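You operate a simulated robot arm through the tools that you are given. There is no shell and no other tool. Be economical: measure what you need, move in short steps, check, and stop when the job is done.

You are at the controls of a simulated robot arm. One attempt, no reset.

## Task
Check in both returned films: lock and shelve the complete one, the other goes to QUERY unlocked.
Fine: they stand in the returns rack; use the book reader.

It is judged by the outcome, as a careful person would: the job done as asked, and still so three seconds after it is handed in. It fails if anything else is knocked over, pushed out of place, dropped, spilled or broken.

## Robot
A 7-joint arm with a two-finger parallel gripper, fixed in place. Base frame: the origin is at the foot of the arm, x ahead of it, y to its left, z up. Lengths are in m, angles in degrees, forces in N, time in s.
Its first joint turns from -66.0 to 66.0 degrees. Payload 1.57 kg.
The TCP is the grasp point between the finger pads, 0.03 m short of the fingertips. In the tool frame z runs along the fingers and y along their closing line. Largest opening 0.11 m; finger width 0.024, thickness 0.012; the body of the gripper, 0.048 by 0.112 m, starts 0.078 m behind the TCP.
Orientation is that of the tool frame in the base frame, as a unit quaternion [x, y, z, w]. With the fingers straight down and closing along the base's y, the tool's x points along the base's -x, its y along +y and its z along -z.

## Interface
- The arm moves only by the tool play_rows. Its argument "series" is a list of rows, each an object (a shift or turn left out is 0, a gripper value left out holds the last) with "offset": the shift along the base's x, y, z in m, a list of three; "rot": the turn, a rotation vector about the base's x, y, z in degrees, a list of three. In form: [{"offset": [x, y, z], "rot": [ax, ay, az]}, ...]. A call has 1 to 10 rows; each row is the pose to reach, as a shift and turn from the pose commanded when the call began. "gripper" is the opening, from 0 (shut) to 1 (fully open), set as the call begins (left out, the last holds). A row lasts 0.2 s, in which the tool goes at most 0.05 m and 8.6 degrees; a call with a longer step from one row to the next is refused whole, and so is a gripper value outside its range. A pose out of reach is approached as far as the arm can. The call stops where the force on the tool passes 40 N (or 10 N more than at its start, if that is more) or the arm is blocked; 0.2 s more then pass. The fingers move at their own pace (about 0.108 m/s each) and stop on an object; they squeeze with about 25 N. The grip force told is the motor's: it shows also when the fingers shut on nothing. Time passes only in rows, and 0.2 s behind the last, so rows that repeat a pose let the fingers close. It gives the time, the measured TCP pose, the force on the tool (base axes), the opening and the grip force at its end, in the units of the frame above (readings bear some noise), and new pictures: "pictures" is both (left out), scene, wrist or none.
- Cameras (640 x 400 px; columns grow to the right, rows downward): "scene" is fixed at [0.1853, -0.4137, 1.4023]; the picture's right is [0.40, -0.92, 0.00], its down [-0.64, -0.28, -0.71] and it looks along [0.65, 0.29, -0.70] (base axes); focal length 259 px, centre (320, 200). "wrist" rides on the gripper at [-0.036, 0, -0.08] in the tool frame; the picture's right is [0.00, -1.00, 0.00], its down [0.97, 0.00, -0.24] and it looks along [0.24, 0.00, 0.97] (tool axes); focal length 218 px, centre (320, 200). There is no depth. A picture from a camera that has moved, and an enlarged one, comes with that camera's place and axes in the base frame and with its lens. The place of the scene camera against the robot may be out by one fixed shift of up to 0.025 m in any direction.
- enlarge(camera, box): a new picture of the part [left, top, right, bottom] of that camera's present view, enlarged. It takes no simulated time.
- close_job(): hands the job in; it is judged then, once.

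Work in short steps. Places have to be worked out from the pictures, the camera data and where the tool is seen: move nearer, look again, correct. Check each grasp and each placing, and mend what went wrong. You have 120 turns and 170 pictures in all, those below and enlarged ones among them. Open the gripper and draw the arm clear of the work before you hand the job in, unless the task says otherwise; then end with one line.

The tools are called as name(argument=value, ...) on one line, values as JSON. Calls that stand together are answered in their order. play_rows: Moves the arm, as the interface text tells. Its arguments: {"type":"object","properties":{"series":{"type":"array","items":{"type":"object","properties":{"offset":{"type":"array","items":{"type":"number"}},"rot":{"type":"array","items":{"type":"number"}}}}},"gripper":{"type":"number"},"pictures":{"type":"string","enum":["both","scene","wrist","none"]}},"required":["series"]} The other tools are called the same way: enlarge (camera, box) takes an enlarged picture of a part of a camera's view; close_job () hands the job in.

At the start:

```text
time_s: 0.0
ee_pos: [0.4593, 0.0342, 1.1749]
tool_rot: [0.0, 1.0, 0.0, 0.0]
ft_force: [0.9, 1.0, 0.2]
width: 0.1101
finger_force: 0.1
```

scene: 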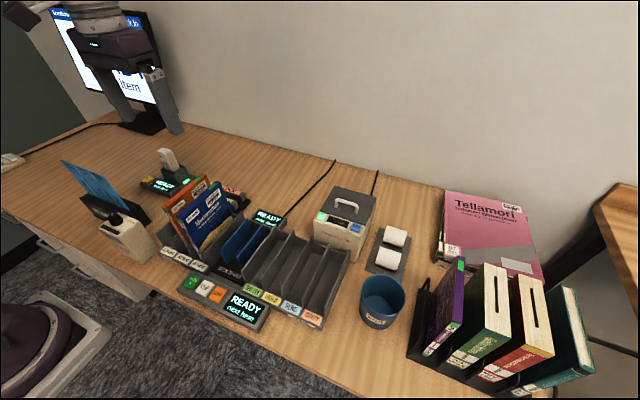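
wrist: 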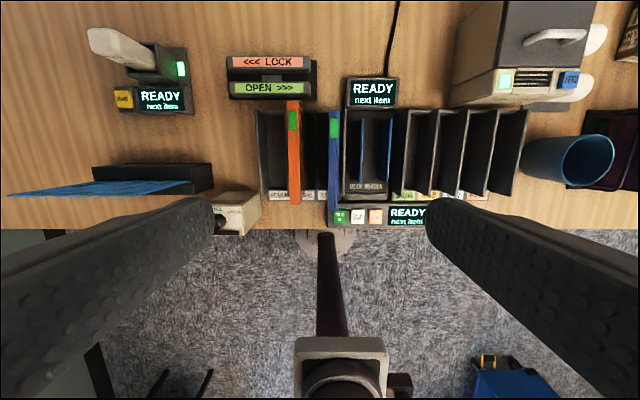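

I begin by looking closer at the desk from both cameras before moving.

enlarge(camera="scene", box=[140, 140, 360, 340])

enlarge(camera="wrist", box=[210, 30, 530, 230])

enlarge(camera="scene", box=[50, 0, 200, 130])

```text
2.00 times, centred on (250, 240) of scene
camera zoom: at [0.1853, -0.4137, 1.4023], right [0.4, -0.92, 0.0], down [-0.64, -0.28, -0.71], along [0.65, 0.29, -0.7], focal length 518 px, centre (460, 120)
```

zoom: 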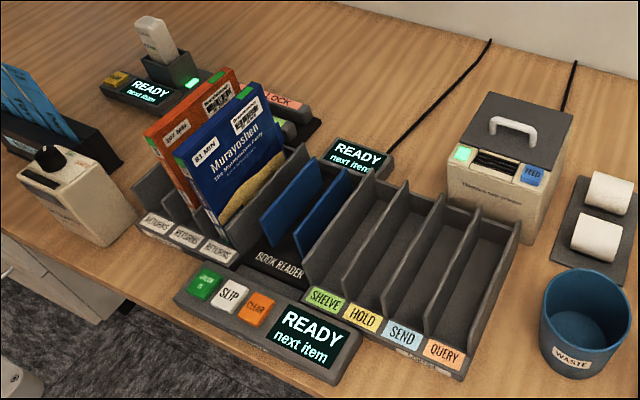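

```text
2.00 times, centred on (370, 130) of wrist
camera zoom: at [0.4959, 0.0336, 1.2562], right [0.0, -1.0, 0.0], down [-0.97, 0.0, 0.24], along [-0.24, 0.0, -0.97], focal length 436 px, centre (220, 340)
```

zoom: 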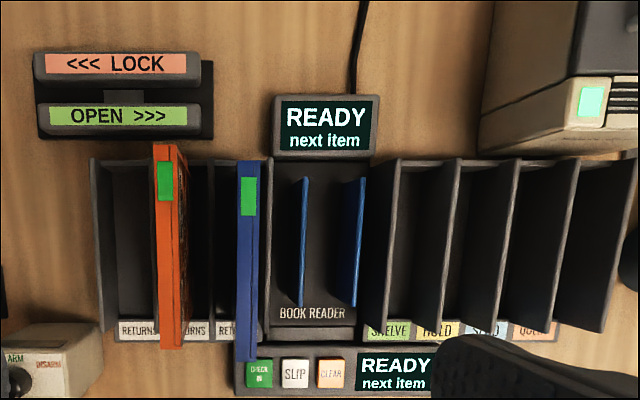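

```text
3.08 times, centred on (125, 65) of scene
camera zoom: at [0.1853, -0.4137, 1.4023], right [0.4, -0.92, 0.0], down [-0.64, -0.28, -0.71], along [0.65, 0.29, -0.7], focal length 797 px, centre (920, 615)
```

zoom: 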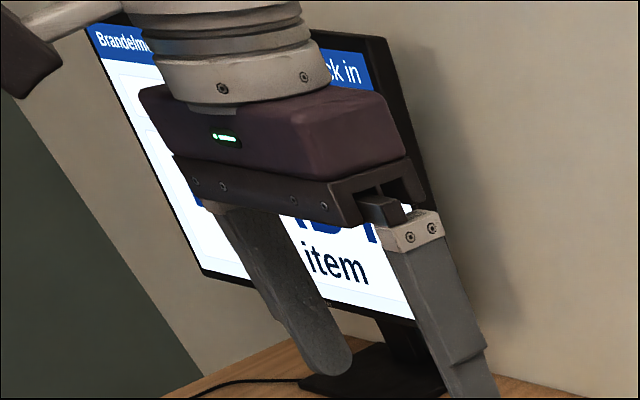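

The desk edge is near the base; the rack, reader and shelves span roughly x 0.15–0.4. I descend to look closer.

play_rows(series=[{"offset": [0, 0, -0.05]}, {"offset": [0, -0.01, -0.1]}, {"offset": [0, -0.02, -0.15]}, {"offset": [0, -0.02, -0.2]}, {"offset": [0, -0.02, -0.25]}, {"offset": [0, -0.02, -0.3]}, {"offset": [0, -0.02, -0.35]}, {"offset": [0, -0.02, -0.4]}, {"offset": [0, -0.02, -0.45]}, {"offset": [0, -0.02, -0.5]}])

```text
refused: row 2 steps farther than a row can; nothing moved
```

play_rows(series=[{"offset": [0, 0, -0.05]}, {"offset": [0, 0, -0.1]}, {"offset": [0, 0, -0.15]}, {"offset": [0, 0, -0.2]}, {"offset": [0, 0, -0.25]}, {"offset": [0, 0, -0.3]}, {"offset": [0, 0, -0.35]}, {"offset": [0, 0, -0.4]}, {"offset": [0, 0, -0.45]}, {"offset": [0, 0, -0.5]}])

```text
time_s: 1.5
ee_pos: [0.4633, 0.0329, 0.877]
tool_rot: [0.0, 1.0, 0.001, 0.008]
ft_force: [-8.3, 0.6, 63.8]
width: 0.11
finger_force: 0.2
stopped in row 7: the force on the tool passed its limit (the readings are from after the stop); the commanded pose is now the measured one
camera wrist: at [0.4974, 0.0324, 0.9591], right [0.0, -1.0, 0.0], down [-0.97, 0.0, 0.22], along [-0.22, 0.0, -0.97], focal length 218 px, centre (320, 200)
```

scene: 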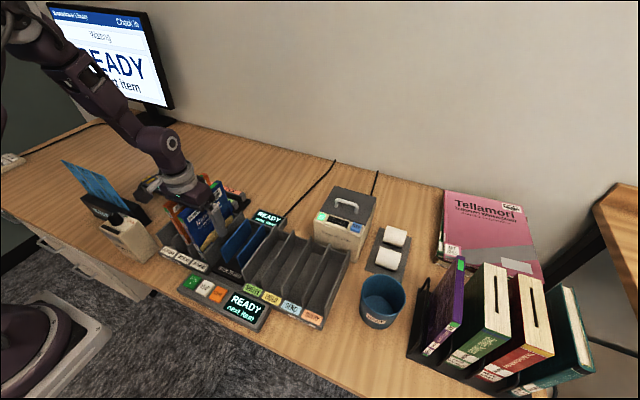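
wrist: 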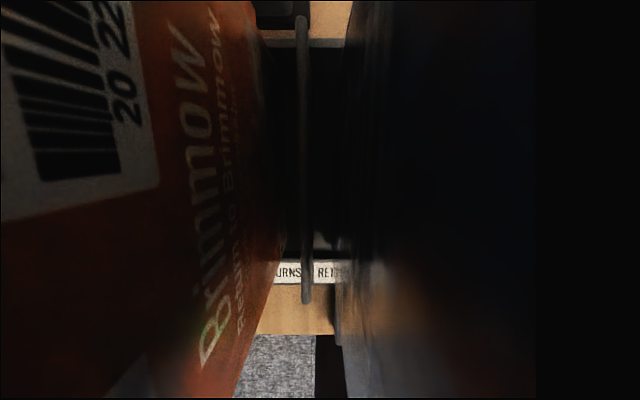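

The surface is much higher than stated: the gripper body rests on the case tops (about z 0.955). I back straight up gently and re-examine.

play_rows(series=[{"offset": [0, 0, 0.03]}, {"offset": [0, 0, 0.08]}, {"offset": [0, 0, 0.13]}, {"offset": [0, 0, 0.18]}, {"offset": [0, 0, 0.22]}])

enlarge(camera="scene", box=[140, 140, 360, 340])

enlarge(camera="wrist", box=[160, 0, 480, 200])

```text
time_s: 2.7
ee_pos: [0.462, 0.0328, 1.0956]
tool_rot: [0.0, 1.0, 0.0, 0.006]
ft_force: [-0.1, -0.2, 0.2]
width: 0.1099
finger_force: 0.0
camera wrist: at [0.4969, 0.0326, 1.1767], right [0.0, -1.0, 0.0], down [-0.97, 0.0, 0.23], along [-0.23, 0.0, -0.97], focal length 218 px, centre (320, 200)
```

scene: 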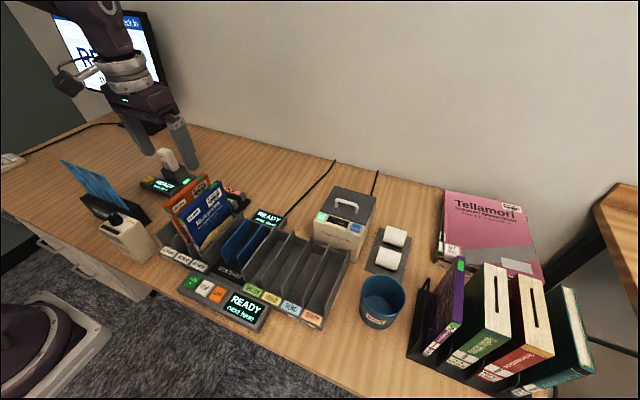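
wrist: 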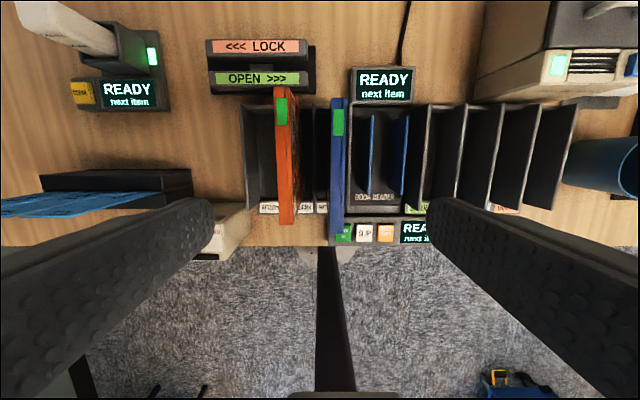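

```text
2.00 times, centred on (250, 240) of scene
camera zoom: at [0.1853, -0.4137, 1.4023], right [0.4, -0.92, 0.0], down [-0.64, -0.28, -0.71], along [0.65, 0.29, -0.7], focal length 518 px, centre (460, 120)
```

zoom: 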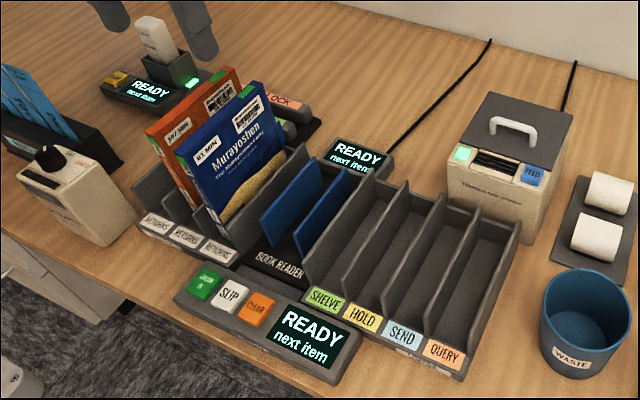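

```text
2.00 times, centred on (320, 100) of wrist
camera zoom: at [0.4969, 0.0326, 1.1767], right [0.0, -1.0, 0.0], down [-0.97, 0.0, 0.23], along [-0.23, 0.0, -0.97], focal length 436 px, centre (320, 400)
```

zoom: 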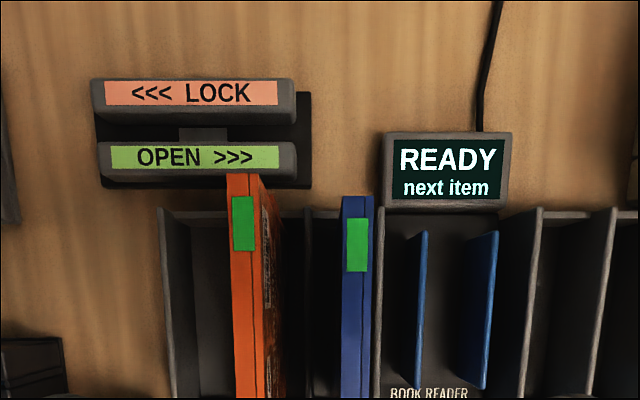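

Nothing looks displaced. I zoom on the case labels and the lock unit.

enlarge(camera="scene", box=[160, 165, 240, 255])

enlarge(camera="scene", box=[170, 255, 290, 330])

enlarge(camera="wrist", box=[195, 25, 355, 125])

```text
4.44 times, centred on (200, 210) of scene
camera zoom: at [0.1853, -0.4137, 1.4023], right [0.4, -0.92, 0.0], down [-0.64, -0.28, -0.71], along [0.65, 0.29, -0.7], focal length 1151 px, centre (853, 156)
```

zoom: 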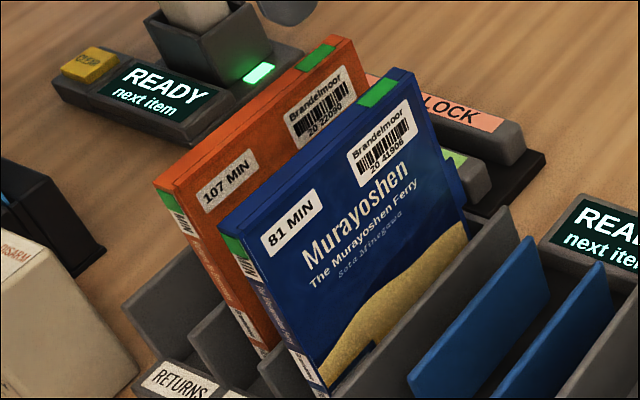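

```text
5.33 times, centred on (230, 292) of scene
camera zoom: at [0.1853, -0.4137, 1.4023], right [0.4, -0.92, 0.0], down [-0.64, -0.28, -0.71], along [0.65, 0.29, -0.7], focal length 1381 px, centre (800, -293)
```

zoom: 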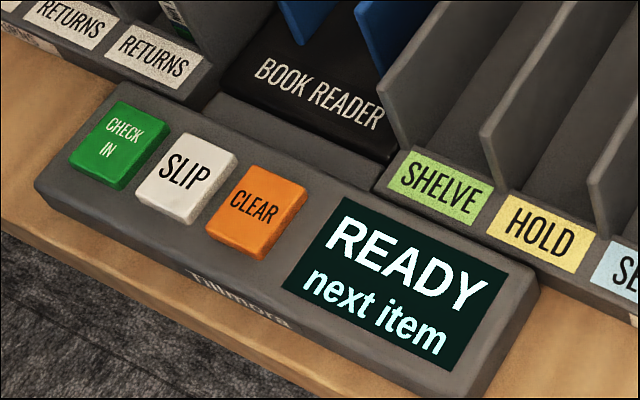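

```text
4.00 times, centred on (275, 75) of wrist
camera zoom: at [0.4969, 0.0326, 1.1767], right [0.0, -1.0, 0.0], down [-0.97, 0.0, 0.23], along [-0.23, 0.0, -0.97], focal length 873 px, centre (500, 700)
```

zoom: 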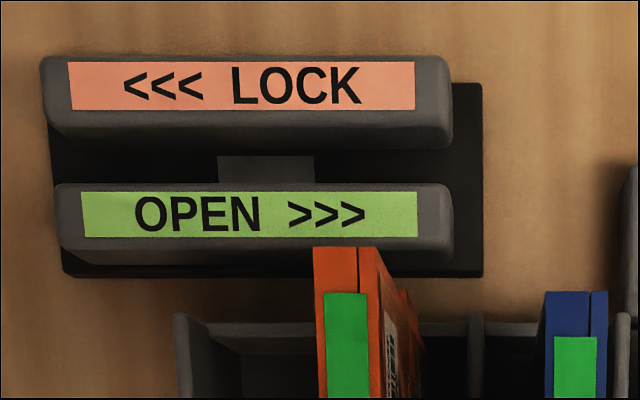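

Case tops carry green tags; the lock channel runs along y behind the rack. I move over the reader for parallax measurement.

play_rows(series=[{"offset": [0, -0.04, 0]}, {"offset": [0, -0.08, -0.02]}, {"offset": [0, -0.1, -0.02]}], pictures="wrist")

enlarge(camera="wrist", box=[160, 40, 480, 240])

```text
time_s: 3.5
ee_pos: [0.4602, -0.0688, 1.0762]
tool_rot: [-0.001, 1.0, 0.001, 0.006]
ft_force: [0.2, -0.2, -0.3]
width: 0.11
finger_force: 0.0
camera wrist: at [0.4956, -0.0682, 1.157], right [0.0, -1.0, 0.0], down [-0.97, 0.0, 0.23], along [-0.23, 0.0, -0.97], focal length 218 px, centre (320, 200)
```

wrist: 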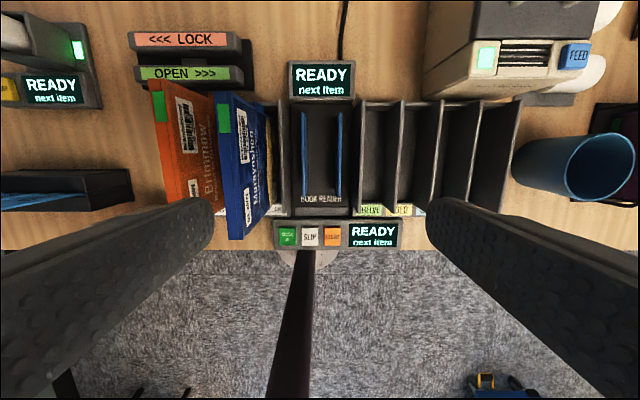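

```text
2.00 times, centred on (320, 140) of wrist
camera zoom: at [0.4956, -0.0682, 1.157], right [0.0, -1.0, 0.0], down [-0.97, 0.0, 0.23], along [-0.23, 0.0, -0.97], focal length 436 px, centre (320, 320)
```

zoom: 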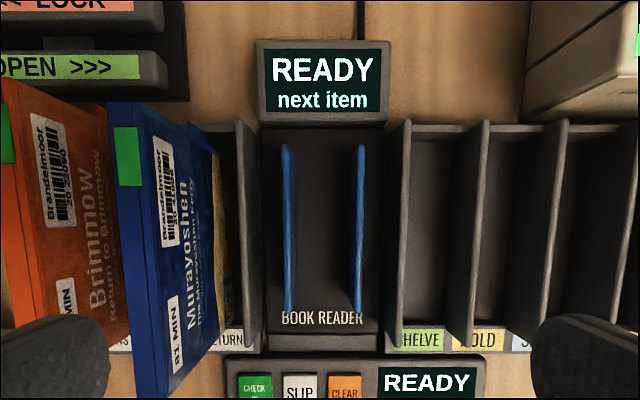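

Cases: tops at z≈0.955, x 0.418–0.553; blue centre y≈0.0145, orange y≈0.069, 15 mm thick. Reader slot centre y≈-0.071. I move above the blue case with a half-shut gripper.

play_rows(series=[{"offset": [0.012, 0.045, 0]}, {"offset": [0.023, 0.082, 0]}, {"offset": [0.023, 0.082, -0.05]}, {"offset": [0.023, 0.082, -0.05]}], gripper=0.45)

```text
time_s: 4.5
ee_pos: [0.4831, 0.015, 1.024]
tool_rot: [0.0, 1.0, 0.0, 0.005]
ft_force: [-0.1, 0.1, 0.3]
width: 0.0495
finger_force: 0.1
camera wrist: at [0.5181, 0.0148, 1.1056], right [0.0, -1.0, 0.0], down [-0.97, 0.0, 0.23], along [-0.23, 0.0, -0.97], focal length 218 px, centre (320, 200)
```

scene: 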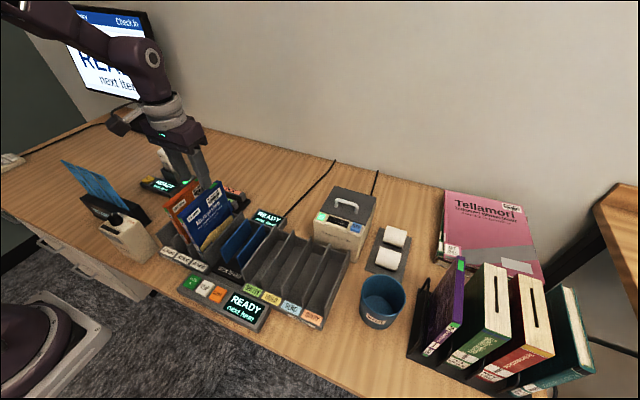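
wrist: 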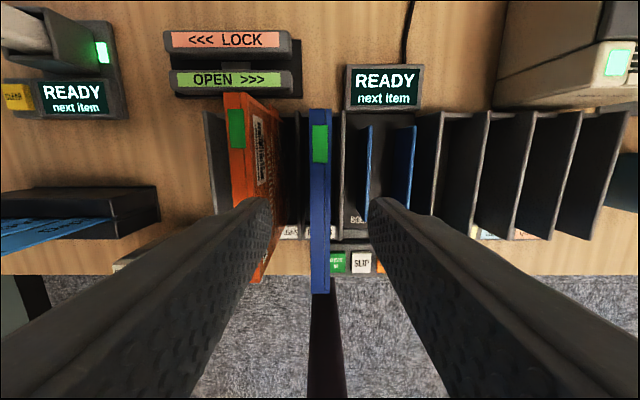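

Aligned with the blue case between the fingers. I descend to z≈0.905.

play_rows(series=[{"offset": [0, 0, -0.03]}, {"offset": [0, 0, -0.06]}, {"offset": [0, 0, -0.09]}, {"offset": [0, 0, -0.119]}, {"offset": [0, 0, -0.119]}])

```text
time_s: 5.7
ee_pos: [0.4843, 0.0146, 0.906]
tool_rot: [0.0, 1.0, 0.001, 0.006]
ft_force: [-0.2, 1.2, 0.2]
width: 0.0494
finger_force: 0.0
camera wrist: at [0.5196, 0.014, 0.9871], right [0.0, -1.0, 0.0], down [-0.97, 0.0, 0.23], along [-0.23, 0.0, -0.97], focal length 218 px, centre (320, 200)
```

scene: 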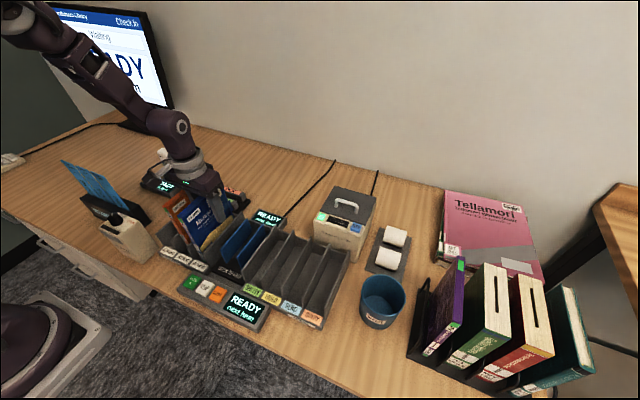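
wrist: 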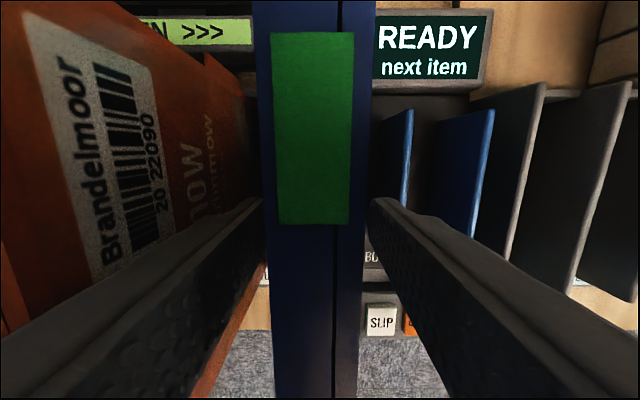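

The case sits between the fingers, no contact. I close the gripper.

play_rows(series=[{"offset": [0, 0, 0]}, {"offset": [0, 0, 0]}, {"offset": [0, 0, 0]}], gripper=0.0, pictures="none")

play_rows(series=[{"offset": [0, 0, 0.03]}, {"offset": [0, 0, 0.07]}, {"offset": [0, 0, 0.12]}, {"offset": [0, 0, 0.15]}])

enlarge(camera="scene", box=[140, 120, 300, 280])

```text
time_s: 6.5
ee_pos: [0.4846, 0.0128, 0.9065]
tool_rot: [0.0, 1.0, 0.0, 0.006]
ft_force: [0.3, -0.3, -1.2]
width: 0.0135
finger_force: 24.7
```

```text
time_s: 7.5
ee_pos: [0.4843, 0.0124, 1.057]
tool_rot: [0.0, 1.0, 0.001, 0.006]
ft_force: [0.4, 0.3, 0.7]
width: 0.0139
finger_force: 25.1
camera wrist: at [0.52, 0.0124, 1.1371], right [0.0, -1.0, 0.0], down [-0.97, 0.0, 0.23], along [-0.23, 0.0, -0.97], focal length 218 px, centre (320, 200)
```

scene: 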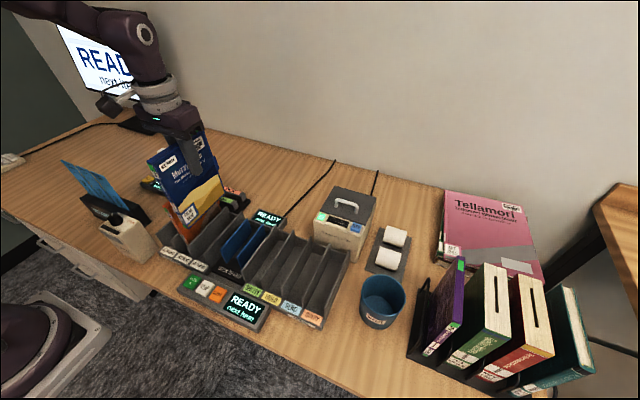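
wrist: 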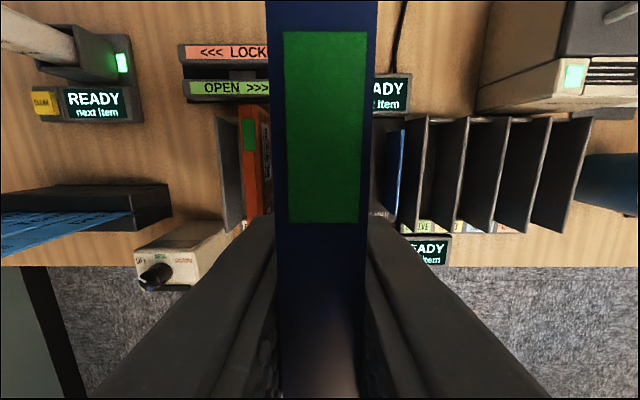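

```text
2.50 times, centred on (220, 200) of scene
camera zoom: at [0.1853, -0.4137, 1.4023], right [0.4, -0.92, 0.0], down [-0.64, -0.28, -0.71], along [0.65, 0.29, -0.7], focal length 647 px, centre (570, 200)
```

zoom: 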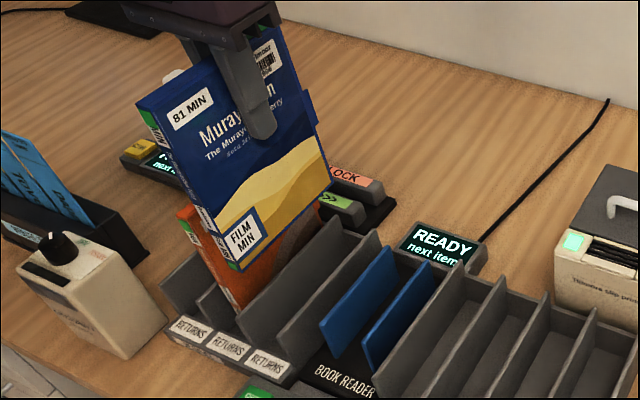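

Blue is held, with its base about z 0.91, clear of the dividers. I shift it above the reader slot.

play_rows(series=[{"offset": [0, -0.04, 0]}, {"offset": [0, -0.083, 0]}, {"offset": [0, -0.083, 0]}])

enlarge(camera="scene", box=[160, 120, 320, 300])

```text
time_s: 8.3
ee_pos: [0.4859, -0.0693, 1.0552]
tool_rot: [0.0, 1.0, 0.001, 0.007]
ft_force: [-0.9, -1.0, -0.8]
width: 0.0137
finger_force: 25.1
camera wrist: at [0.52, -0.0699, 1.1373], right [0.0, -1.0, 0.0], down [-0.97, 0.0, 0.23], along [-0.23, 0.0, -0.97], focal length 218 px, centre (320, 200)
```

scene: 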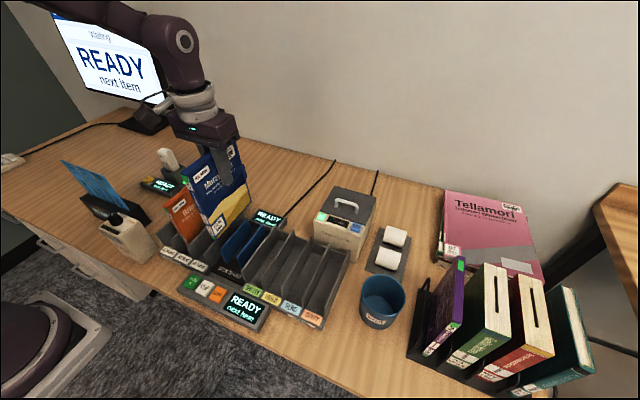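
wrist: 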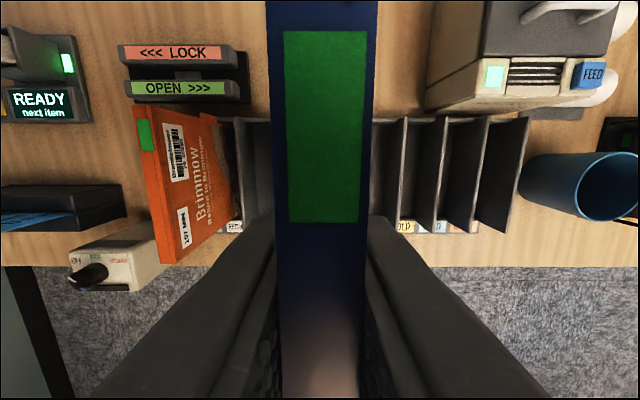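

```text
2.22 times, centred on (240, 210) of scene
camera zoom: at [0.1853, -0.4138, 1.4023], right [0.4, -0.92, 0.0], down [-0.64, -0.28, -0.71], along [0.65, 0.29, -0.7], focal length 575 px, centre (498, 178)
```

zoom: 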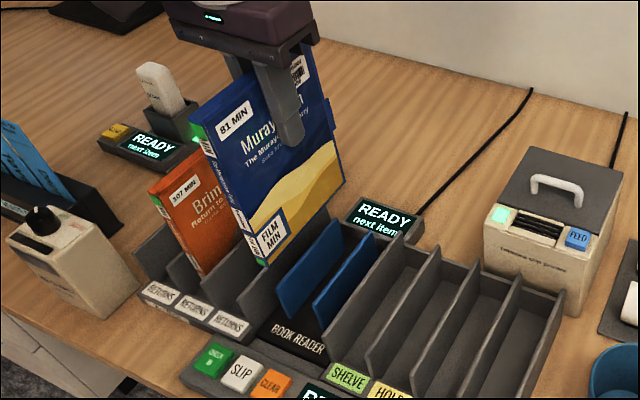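

Alignment good with slot centre. I lower slowly, watching for contact.

play_rows(series=[{"offset": [0, -0.001, -0.04]}, {"offset": [0, -0.001, -0.08]}, {"offset": [0, -0.001, -0.11]}, {"offset": [0, -0.001, -0.13]}, {"offset": [0, -0.001, -0.14]}])

enlarge(camera="scene", box=[160, 150, 320, 330])

```text
time_s: 9.5
ee_pos: [0.4851, -0.0695, 0.9164]
tool_rot: [0.0, 1.0, 0.001, 0.006]
ft_force: [0.1, -0.4, -0.5]
width: 0.014
finger_force: 25.5
camera wrist: at [0.5202, -0.0691, 0.9984], right [0.0, -1.0, 0.0], down [-0.97, 0.0, 0.23], along [-0.23, 0.0, -0.97], focal length 218 px, centre (320, 200)
```

scene: 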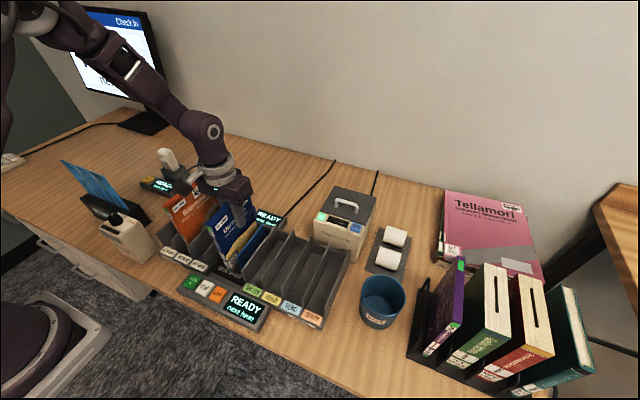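
wrist: 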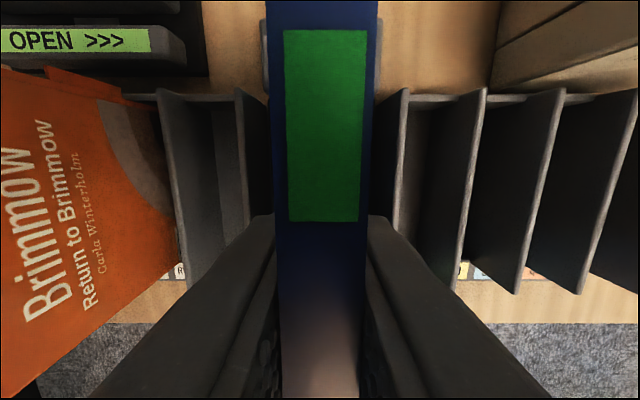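

```text
2.22 times, centred on (240, 240) of scene
camera zoom: at [0.1854, -0.4137, 1.4023], right [0.4, -0.92, 0.0], down [-0.64, -0.28, -0.71], along [0.65, 0.29, -0.7], focal length 575 px, centre (498, 111)
```

zoom: 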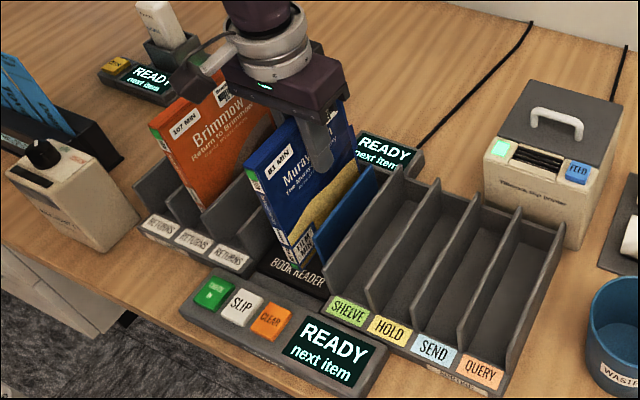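

Inserted between the guides and no contact yet; I continue down in small steps until contact.

play_rows(series=[{"offset": [0, 0, -0.004]}, {"offset": [0, 0, -0.008]}, {"offset": [0, 0, -0.011]}, {"offset": [0, 0, -0.011]}], pictures="scene")

enlarge(camera="scene", box=[200, 200, 300, 330])

```text
time_s: 10.5
ee_pos: [0.4865, -0.0689, 0.907]
tool_rot: [0.0, 1.0, 0.0, 0.007]
ft_force: [3.3, -2.9, 24.0]
width: 0.0138
finger_force: 25.2
```

scene: 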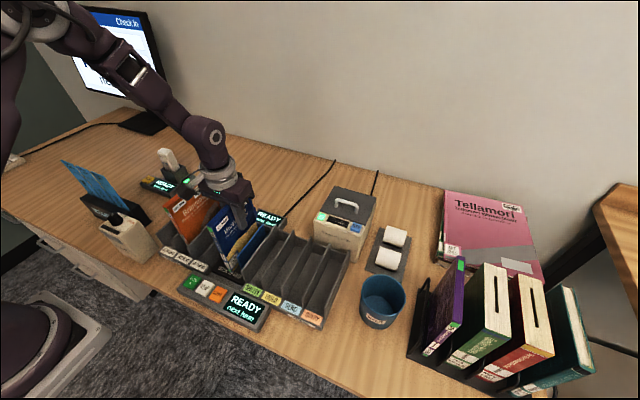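

```text
3.08 times, centred on (250, 265) of scene
camera zoom: at [0.1851, -0.4138, 1.4023], right [0.4, -0.92, 0.0], down [-0.64, -0.28, -0.71], along [0.65, 0.29, -0.7], focal length 797 px, centre (535, 0)
```

zoom: 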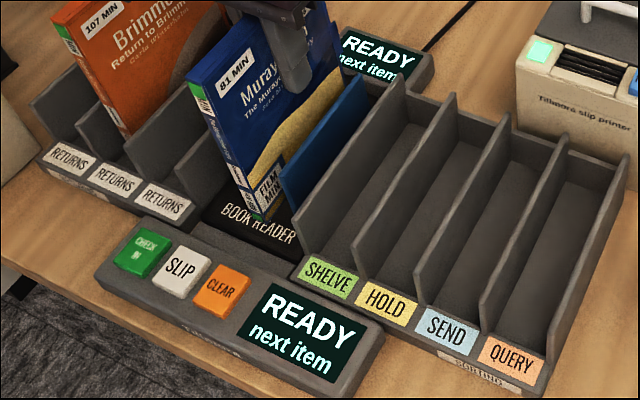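

Floor contact at TCP z≈0.907 (24 N). I relax 2 mm and release just enough, then rise.

play_rows(series=[{"offset": [0, 0, 0.002]}, {"offset": [0, 0, 0.002]}], pictures="none")

play_rows(series=[{"offset": [0, 0, 0]}, {"offset": [0, 0, 0]}, {"offset": [0, 0, 0.04]}, {"offset": [0, 0, 0.08]}, {"offset": [0, 0, 0.12]}, {"offset": [0, 0, 0.15]}], gripper=0.45)

enlarge(camera="scene", box=[180, 180, 320, 330])

```text
time_s: 11.1
ee_pos: [0.4849, -0.0684, 0.9079]
tool_rot: [0.0, 1.0, 0.001, 0.005]
ft_force: [-0.9, 0.3, -0.5]
width: 0.0135
finger_force: 24.9
```

```text
time_s: 12.5
ee_pos: [0.4871, -0.071, 1.0586]
tool_rot: [0.0, 1.0, 0.001, 0.007]
ft_force: [0.3, 0.2, -0.2]
width: 0.0494
finger_force: 0.0
camera wrist: at [0.5208, -0.0706, 1.1398], right [0.0, -1.0, 0.0], down [-0.97, 0.0, 0.23], along [-0.23, 0.0, -0.97], focal length 218 px, centre (320, 200)
```

scene: 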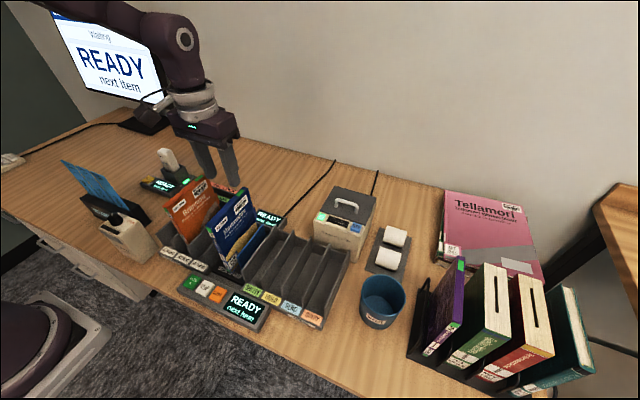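
wrist: 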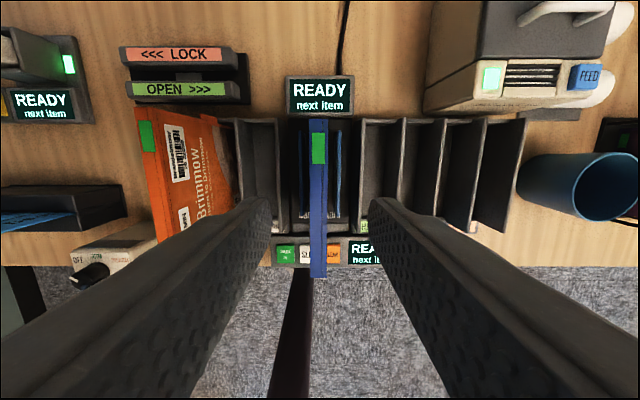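

```text
2.67 times, centred on (250, 255) of scene
camera zoom: at [0.1853, -0.4137, 1.4023], right [0.4, -0.92, 0.0], down [-0.64, -0.28, -0.71], along [0.65, 0.29, -0.7], focal length 690 px, centre (507, 53)
```

zoom: 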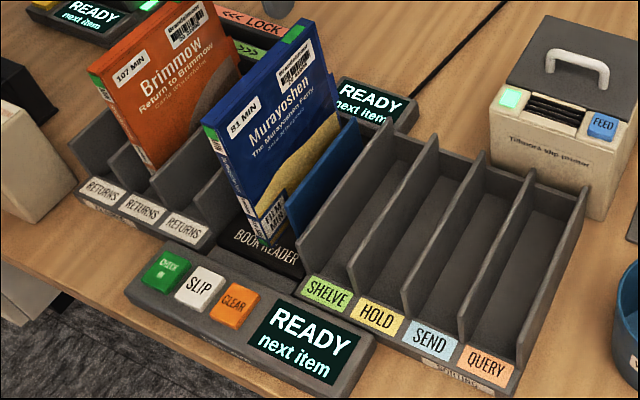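

Case stands upright. The CHECK IN button is estimated at (0.340, -0.008), top z≈0.785. I shut the gripper and move above it for a look.

play_rows(series=[{"offset": [-0.04, 0.02, 0]}, {"offset": [-0.08, 0.04, 0]}, {"offset": [-0.12, 0.06, 0]}, {"offset": [-0.146, 0.062, -0.03]}, {"offset": [-0.146, 0.062, -0.03]}], gripper=0.0)

```text
time_s: 13.7
ee_pos: [0.3399, -0.005, 1.028]
tool_rot: [0.0, 1.0, 0.001, 0.006]
ft_force: [0.2, 0.1, -0.4]
width: 0.0002
finger_force: 20.9
camera wrist: at [0.3748, -0.006, 1.1094], right [0.0, -1.0, 0.0], down [-0.97, 0.0, 0.23], along [-0.23, 0.0, -0.97], focal length 218 px, centre (320, 200)
```

scene: 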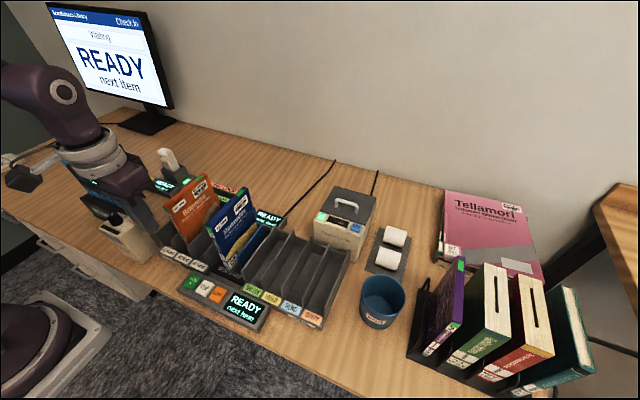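
wrist: 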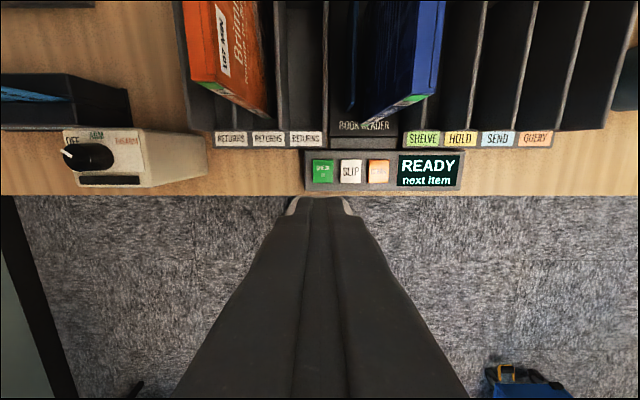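

Button refined to (0.343, -0.010). I descend to just above it.

play_rows(series=[{"offset": [0.003, -0.005, -0.04]}, {"offset": [0.003, -0.005, -0.08]}, {"offset": [0.003, -0.005, -0.12]}, {"offset": [0.003, -0.005, -0.16]}, {"offset": [0.003, -0.005, -0.19]}])

enlarge(camera="scene", box=[150, 200, 290, 330])

```text
time_s: 14.9
ee_pos: [0.3438, -0.0101, 0.8389]
tool_rot: [0.0, 1.0, 0.001, 0.005]
ft_force: [-0.3, -0.6, -1.3]
width: 0.0
finger_force: 21.5
camera wrist: at [0.377, -0.01, 0.9195], right [0.0, -1.0, 0.0], down [-0.97, 0.0, 0.23], along [-0.23, 0.0, -0.97], focal length 218 px, centre (320, 200)
```

scene: 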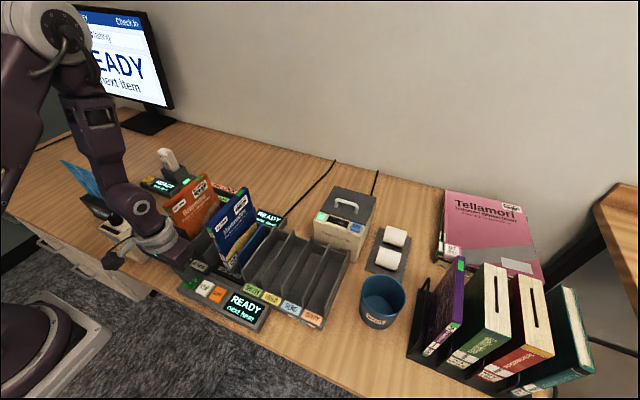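
wrist: 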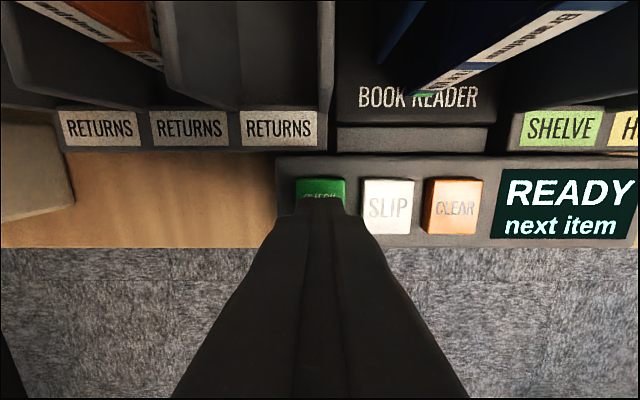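

```text
3.08 times, centred on (220, 265) of scene
camera zoom: at [0.1853, -0.4137, 1.4023], right [0.4, -0.92, 0.0], down [-0.64, -0.28, -0.71], along [0.65, 0.29, -0.7], focal length 797 px, centre (628, 0)
```

zoom: 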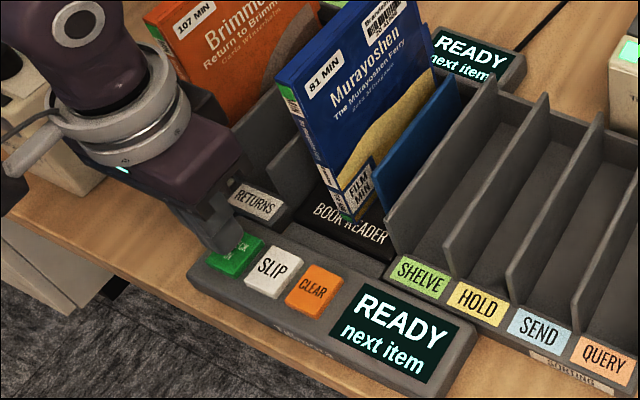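

Right above CHECK IN. I press down in small steps.

play_rows(series=[{"offset": [0, 0, -0.01]}, {"offset": [0, 0, -0.016]}, {"offset": [0, 0, -0.02]}, {"offset": [0, 0, -0.024]}], pictures="scene")

```text
time_s: 15.9
ee_pos: [0.3408, -0.0111, 0.8162]
tool_rot: [-0.001, 1.0, 0.001, 0.006]
ft_force: [-1.6, 4.2, 18.4]
width: 0.0
finger_force: 21.1
stopped in row 4: the force on the tool passed its limit (the readings are from after the stop); the commanded pose is now the measured one
```

scene: 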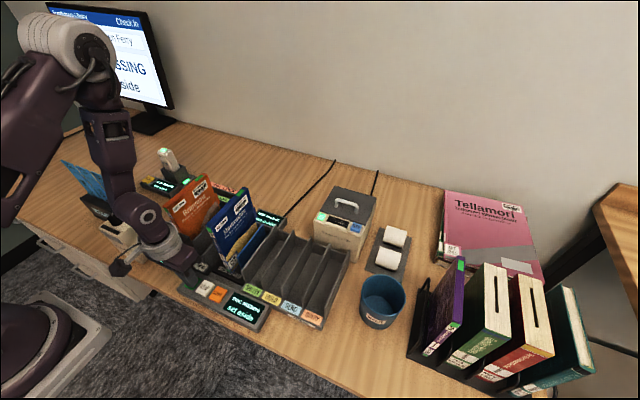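

Pressed: the monitor shows "...ISSING ... aside". I lift and read the screens.

play_rows(series=[{"offset": [0, 0, 0.03]}, {"offset": [0, 0, 0.08]}, {"offset": [0, 0, 0.13]}, {"offset": [0, 0, 0.18]}, {"offset": [0, 0, 0.22]}])

enlarge(camera="scene", box=[40, 0, 180, 110])

enlarge(camera="scene", box=[170, 190, 330, 330])

```text
time_s: 17.1
ee_pos: [0.3405, -0.0114, 1.0372]
tool_rot: [0.0, 1.0, 0.0, 0.006]
ft_force: [-0.5, -1.1, -0.1]
width: 0.0
finger_force: 21.5
camera wrist: at [0.3754, -0.0114, 1.117], right [0.0, -1.0, 0.0], down [-0.97, 0.0, 0.23], along [-0.23, 0.0, -0.97], focal length 218 px, centre (320, 200)
```

scene: 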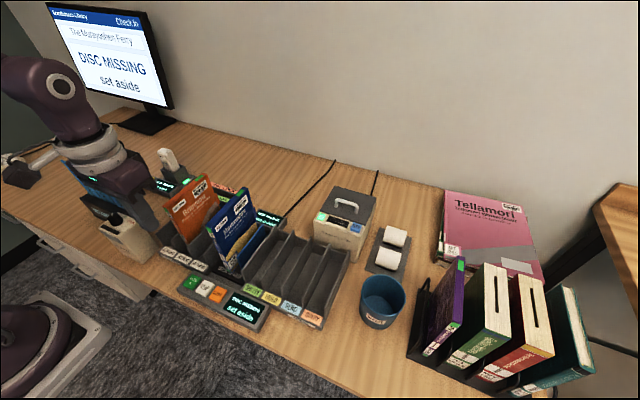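
wrist: 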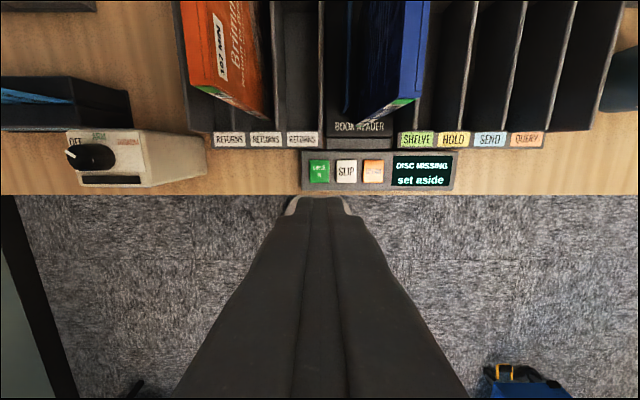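

```text
3.64 times, centred on (110, 55) of scene
camera zoom: at [0.1853, -0.4137, 1.4023], right [0.4, -0.92, 0.0], down [-0.64, -0.28, -0.71], along [0.65, 0.29, -0.7], focal length 941 px, centre (1084, 727)
```

zoom: 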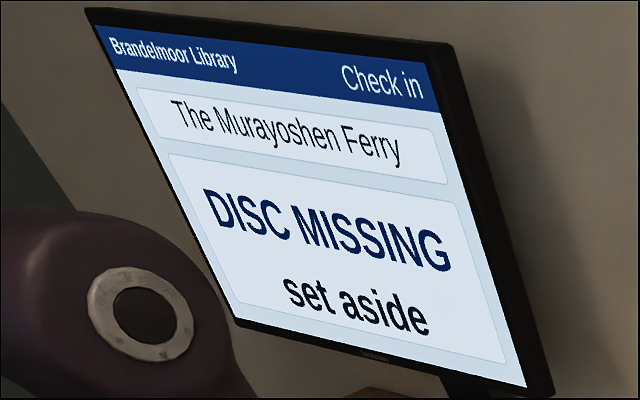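

```text
2.86 times, centred on (250, 260) of scene
camera zoom: at [0.1853, -0.4137, 1.4023], right [0.4, -0.92, 0.0], down [-0.64, -0.28, -0.71], along [0.65, 0.29, -0.7], focal length 740 px, centre (520, 29)
```

zoom: 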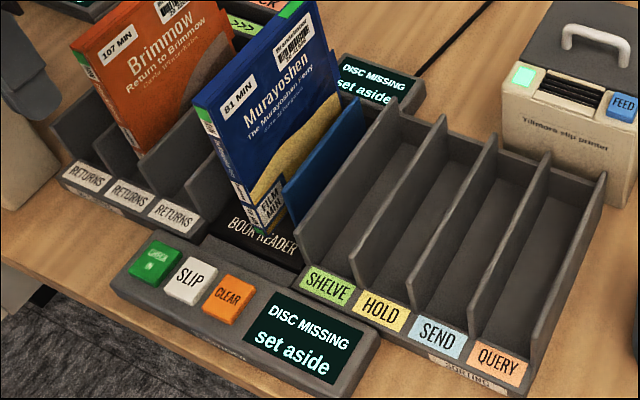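

Murayoshen is DISC MISSING → QUERY, unlocked. I go back over it to re-grasp.

play_rows(series=[{"offset": [0.03, -0.015, 0.01]}, {"offset": [0.07, -0.03, 0.01]}, {"offset": [0.11, -0.045, 0.01]}, {"offset": [0.135, -0.059, 0.01]}, {"offset": [0.135, -0.059, 0.01]}], gripper=0.45, pictures="wrist")

```text
time_s: 18.3
ee_pos: [0.4768, -0.072, 1.0453]
tool_rot: [0.0, 1.0, 0.001, 0.006]
ft_force: [-0.3, -0.8, -0.3]
width: 0.0494
finger_force: 0.0
camera wrist: at [0.5116, -0.0718, 1.1272], right [0.0, -1.0, 0.0], down [-0.97, 0.0, 0.23], along [-0.23, 0.0, -0.97], focal length 218 px, centre (320, 200)
```

wrist: 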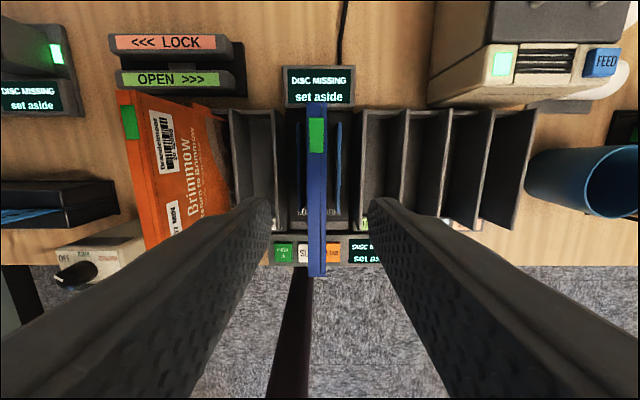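

Case centred between the fingers. Descend and grasp.

play_rows(series=[{"offset": [0, 0.002, -0.04]}, {"offset": [0, 0.002, -0.08]}, {"offset": [0, 0.002, -0.11]}, {"offset": [0, 0.002, -0.137]}, {"offset": [0, 0.002, -0.137]}], pictures="none")

play_rows(series=[{"offset": [0, 0, 0]}, {"offset": [0, 0, 0]}, {"offset": [0, 0, 0]}], gripper=0.0, pictures="none")

play_rows(series=[{"offset": [0, 0, 0.03]}, {"offset": [0, 0, 0.07]}, {"offset": [0, 0, 0.11]}, {"offset": [0, 0, 0.15]}], pictures="wrist")

```text
time_s: 19.5
ee_pos: [0.4776, -0.0687, 0.9102]
tool_rot: [-0.001, 1.0, 0.001, 0.005]
ft_force: [-0.3, 0.0, 0.9]
width: 0.0494
finger_force: 0.1
```

```text
time_s: 20.3
ee_pos: [0.477, -0.068, 0.911]
tool_rot: [0.0, 1.0, 0.001, 0.006]
ft_force: [-0.2, 0.0, 0.4]
width: 0.014
finger_force: 25.3
```

```text
time_s: 21.3
ee_pos: [0.4771, -0.0697, 1.0593]
tool_rot: [-0.001, 1.0, 0.002, 0.007]
ft_force: [-0.5, 0.3, -0.3]
width: 0.0139
finger_force: 24.5
camera wrist: at [0.5118, -0.0689, 1.1412], right [0.0, -1.0, 0.0], down [-0.97, 0.0, 0.23], along [-0.23, 0.0, -0.97], focal length 218 px, centre (320, 200)
```

wrist: 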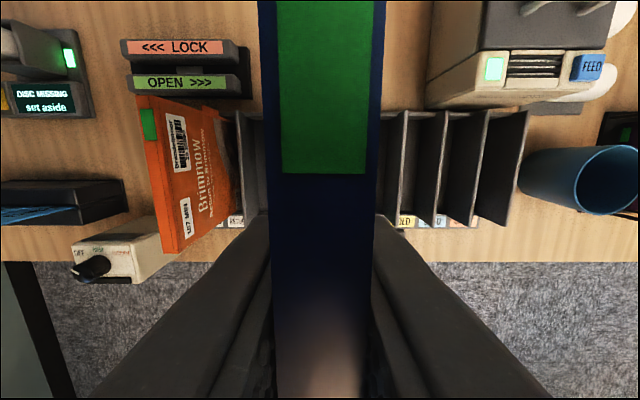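

Grasped and lifted. I move to above the QUERY bin (y≈-0.311).

play_rows(series=[{"offset": [0, -0.045, 0]}, {"offset": [0, -0.09, 0]}, {"offset": [0, -0.135, 0]}, {"offset": [0, -0.18, 0]}, {"offset": [0, -0.22, 0]}, {"offset": [0, -0.24, 0]}, {"offset": [0, -0.24, 0]}])

enlarge(camera="scene", box=[220, 160, 380, 340])

```text
time_s: 22.9
ee_pos: [0.4762, -0.3096, 1.0602]
tool_rot: [0.0, 1.0, 0.001, 0.007]
ft_force: [-0.1, 1.1, 0.0]
width: 0.0138
finger_force: 25.2
camera wrist: at [0.5107, -0.3093, 1.1416], right [0.0, -1.0, 0.0], down [-0.97, 0.0, 0.23], along [-0.23, 0.0, -0.97], focal length 218 px, centre (320, 200)
```

scene: 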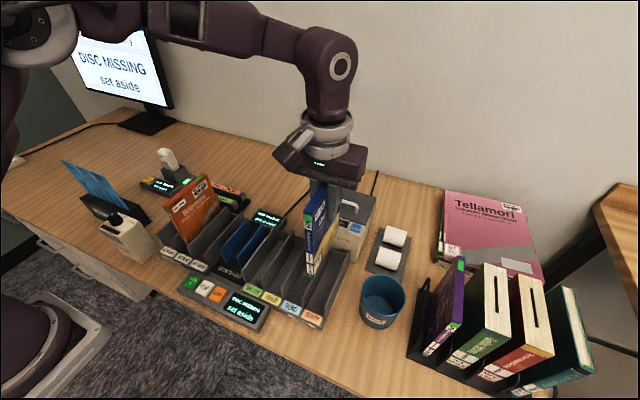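
wrist: 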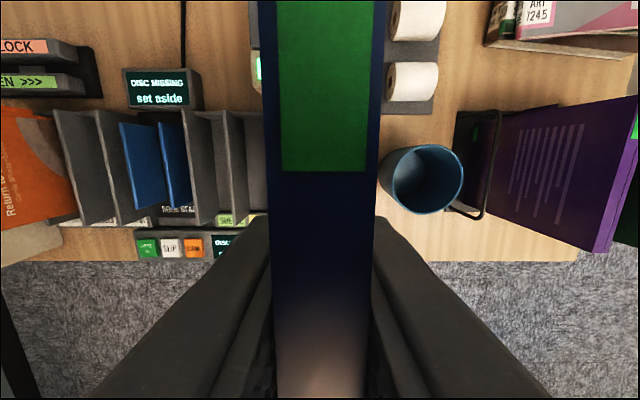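

```text
2.22 times, centred on (300, 250) of scene
camera zoom: at [0.1853, -0.4138, 1.4023], right [0.4, -0.92, 0.0], down [-0.64, -0.28, -0.71], along [0.65, 0.29, -0.7], focal length 575 px, centre (364, 89)
```

zoom: 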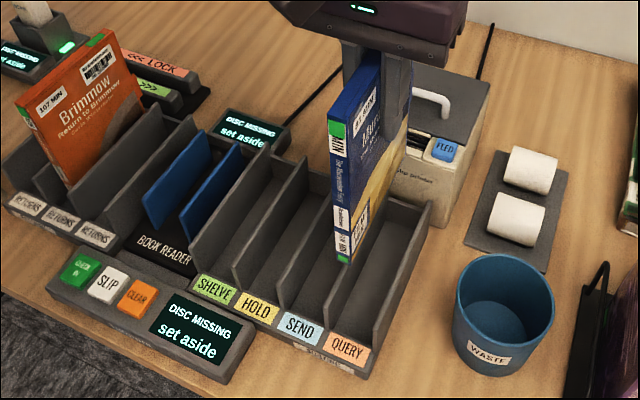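

Projection puts the case bottom just behind the QUERY label, centred. I lower halfway and check.

play_rows(series=[{"offset": [0, -0.001, -0.03]}, {"offset": [0, -0.001, -0.06]}, {"offset": [0, -0.001, -0.08]}], pictures="none")

enlarge(camera="scene", box=[260, 200, 360, 340])

enlarge(camera="wrist", box=[180, 40, 460, 260])

```text
time_s: 23.7
ee_pos: [0.4761, -0.3092, 0.9788]
tool_rot: [0.0, 1.0, 0.001, 0.006]
ft_force: [-0.7, -0.2, -0.6]
width: 0.0142
finger_force: 25.2
```

```text
2.86 times, centred on (310, 270) of scene
camera zoom: at [0.1854, -0.4137, 1.4023], right [0.4, -0.92, 0.0], down [-0.64, -0.28, -0.71], along [0.65, 0.29, -0.7], focal length 740 px, centre (349, 0)
```

zoom: 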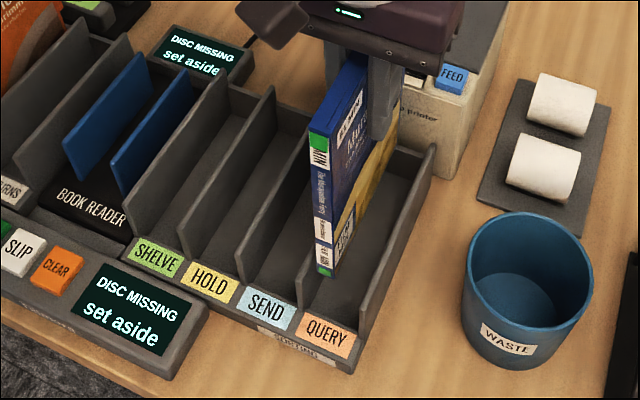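

```text
1.82 times, centred on (320, 150) of wrist
camera zoom: at [0.5115, -0.3096, 1.0599], right [0.0, -1.0, 0.0], down [-0.97, 0.0, 0.23], along [-0.23, 0.0, -0.97], focal length 397 px, centre (320, 291)
```

zoom: 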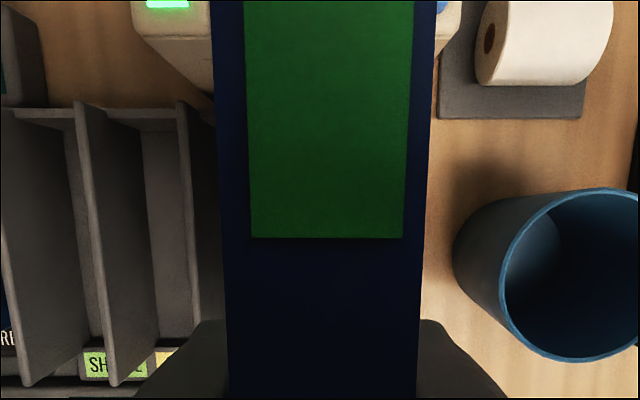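

Case is entering the QUERY bin between its walls. I continue lowering.

play_rows(series=[{"offset": [0, 0, -0.025]}, {"offset": [0, 0, -0.05]}, {"offset": [0, 0, -0.06]}, {"offset": [0, 0, -0.066]}, {"offset": [0, 0, -0.07]}], pictures="none")

enlarge(camera="scene", box=[260, 200, 360, 340])

```text
time_s: 24.9
ee_pos: [0.4775, -0.308, 0.9096]
tool_rot: [-0.001, 1.0, 0.002, 0.006]
ft_force: [-0.1, 0.6, -0.7]
width: 0.014
finger_force: 25.0
```

```text
2.86 times, centred on (310, 270) of scene
camera zoom: at [0.1854, -0.4137, 1.4023], right [0.4, -0.92, 0.0], down [-0.64, -0.28, -0.71], along [0.65, 0.29, -0.7], focal length 740 px, centre (349, 0)
```

zoom: 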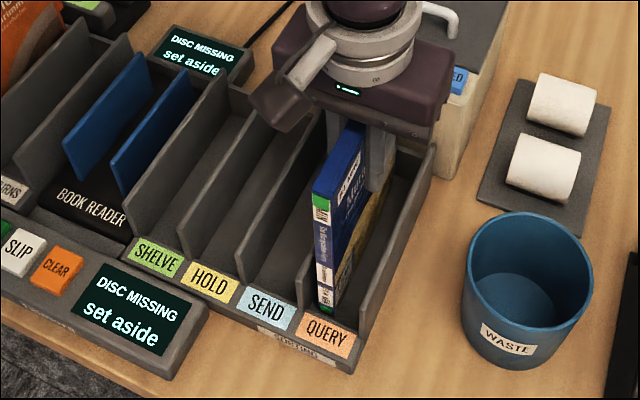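

In the bin, floor not reached yet; lower until contact.

play_rows(series=[{"offset": [0, 0, -0.003]}, {"offset": [0, 0, -0.006]}, {"offset": [0, 0, -0.008]}], pictures="none")

```text
time_s: 25.7
ee_pos: [0.4777, -0.3095, 0.9025]
tool_rot: [0.001, 1.0, -0.001, 0.007]
ft_force: [-3.7, 4.8, 23.3]
width: 0.0145
finger_force: 25.1
```

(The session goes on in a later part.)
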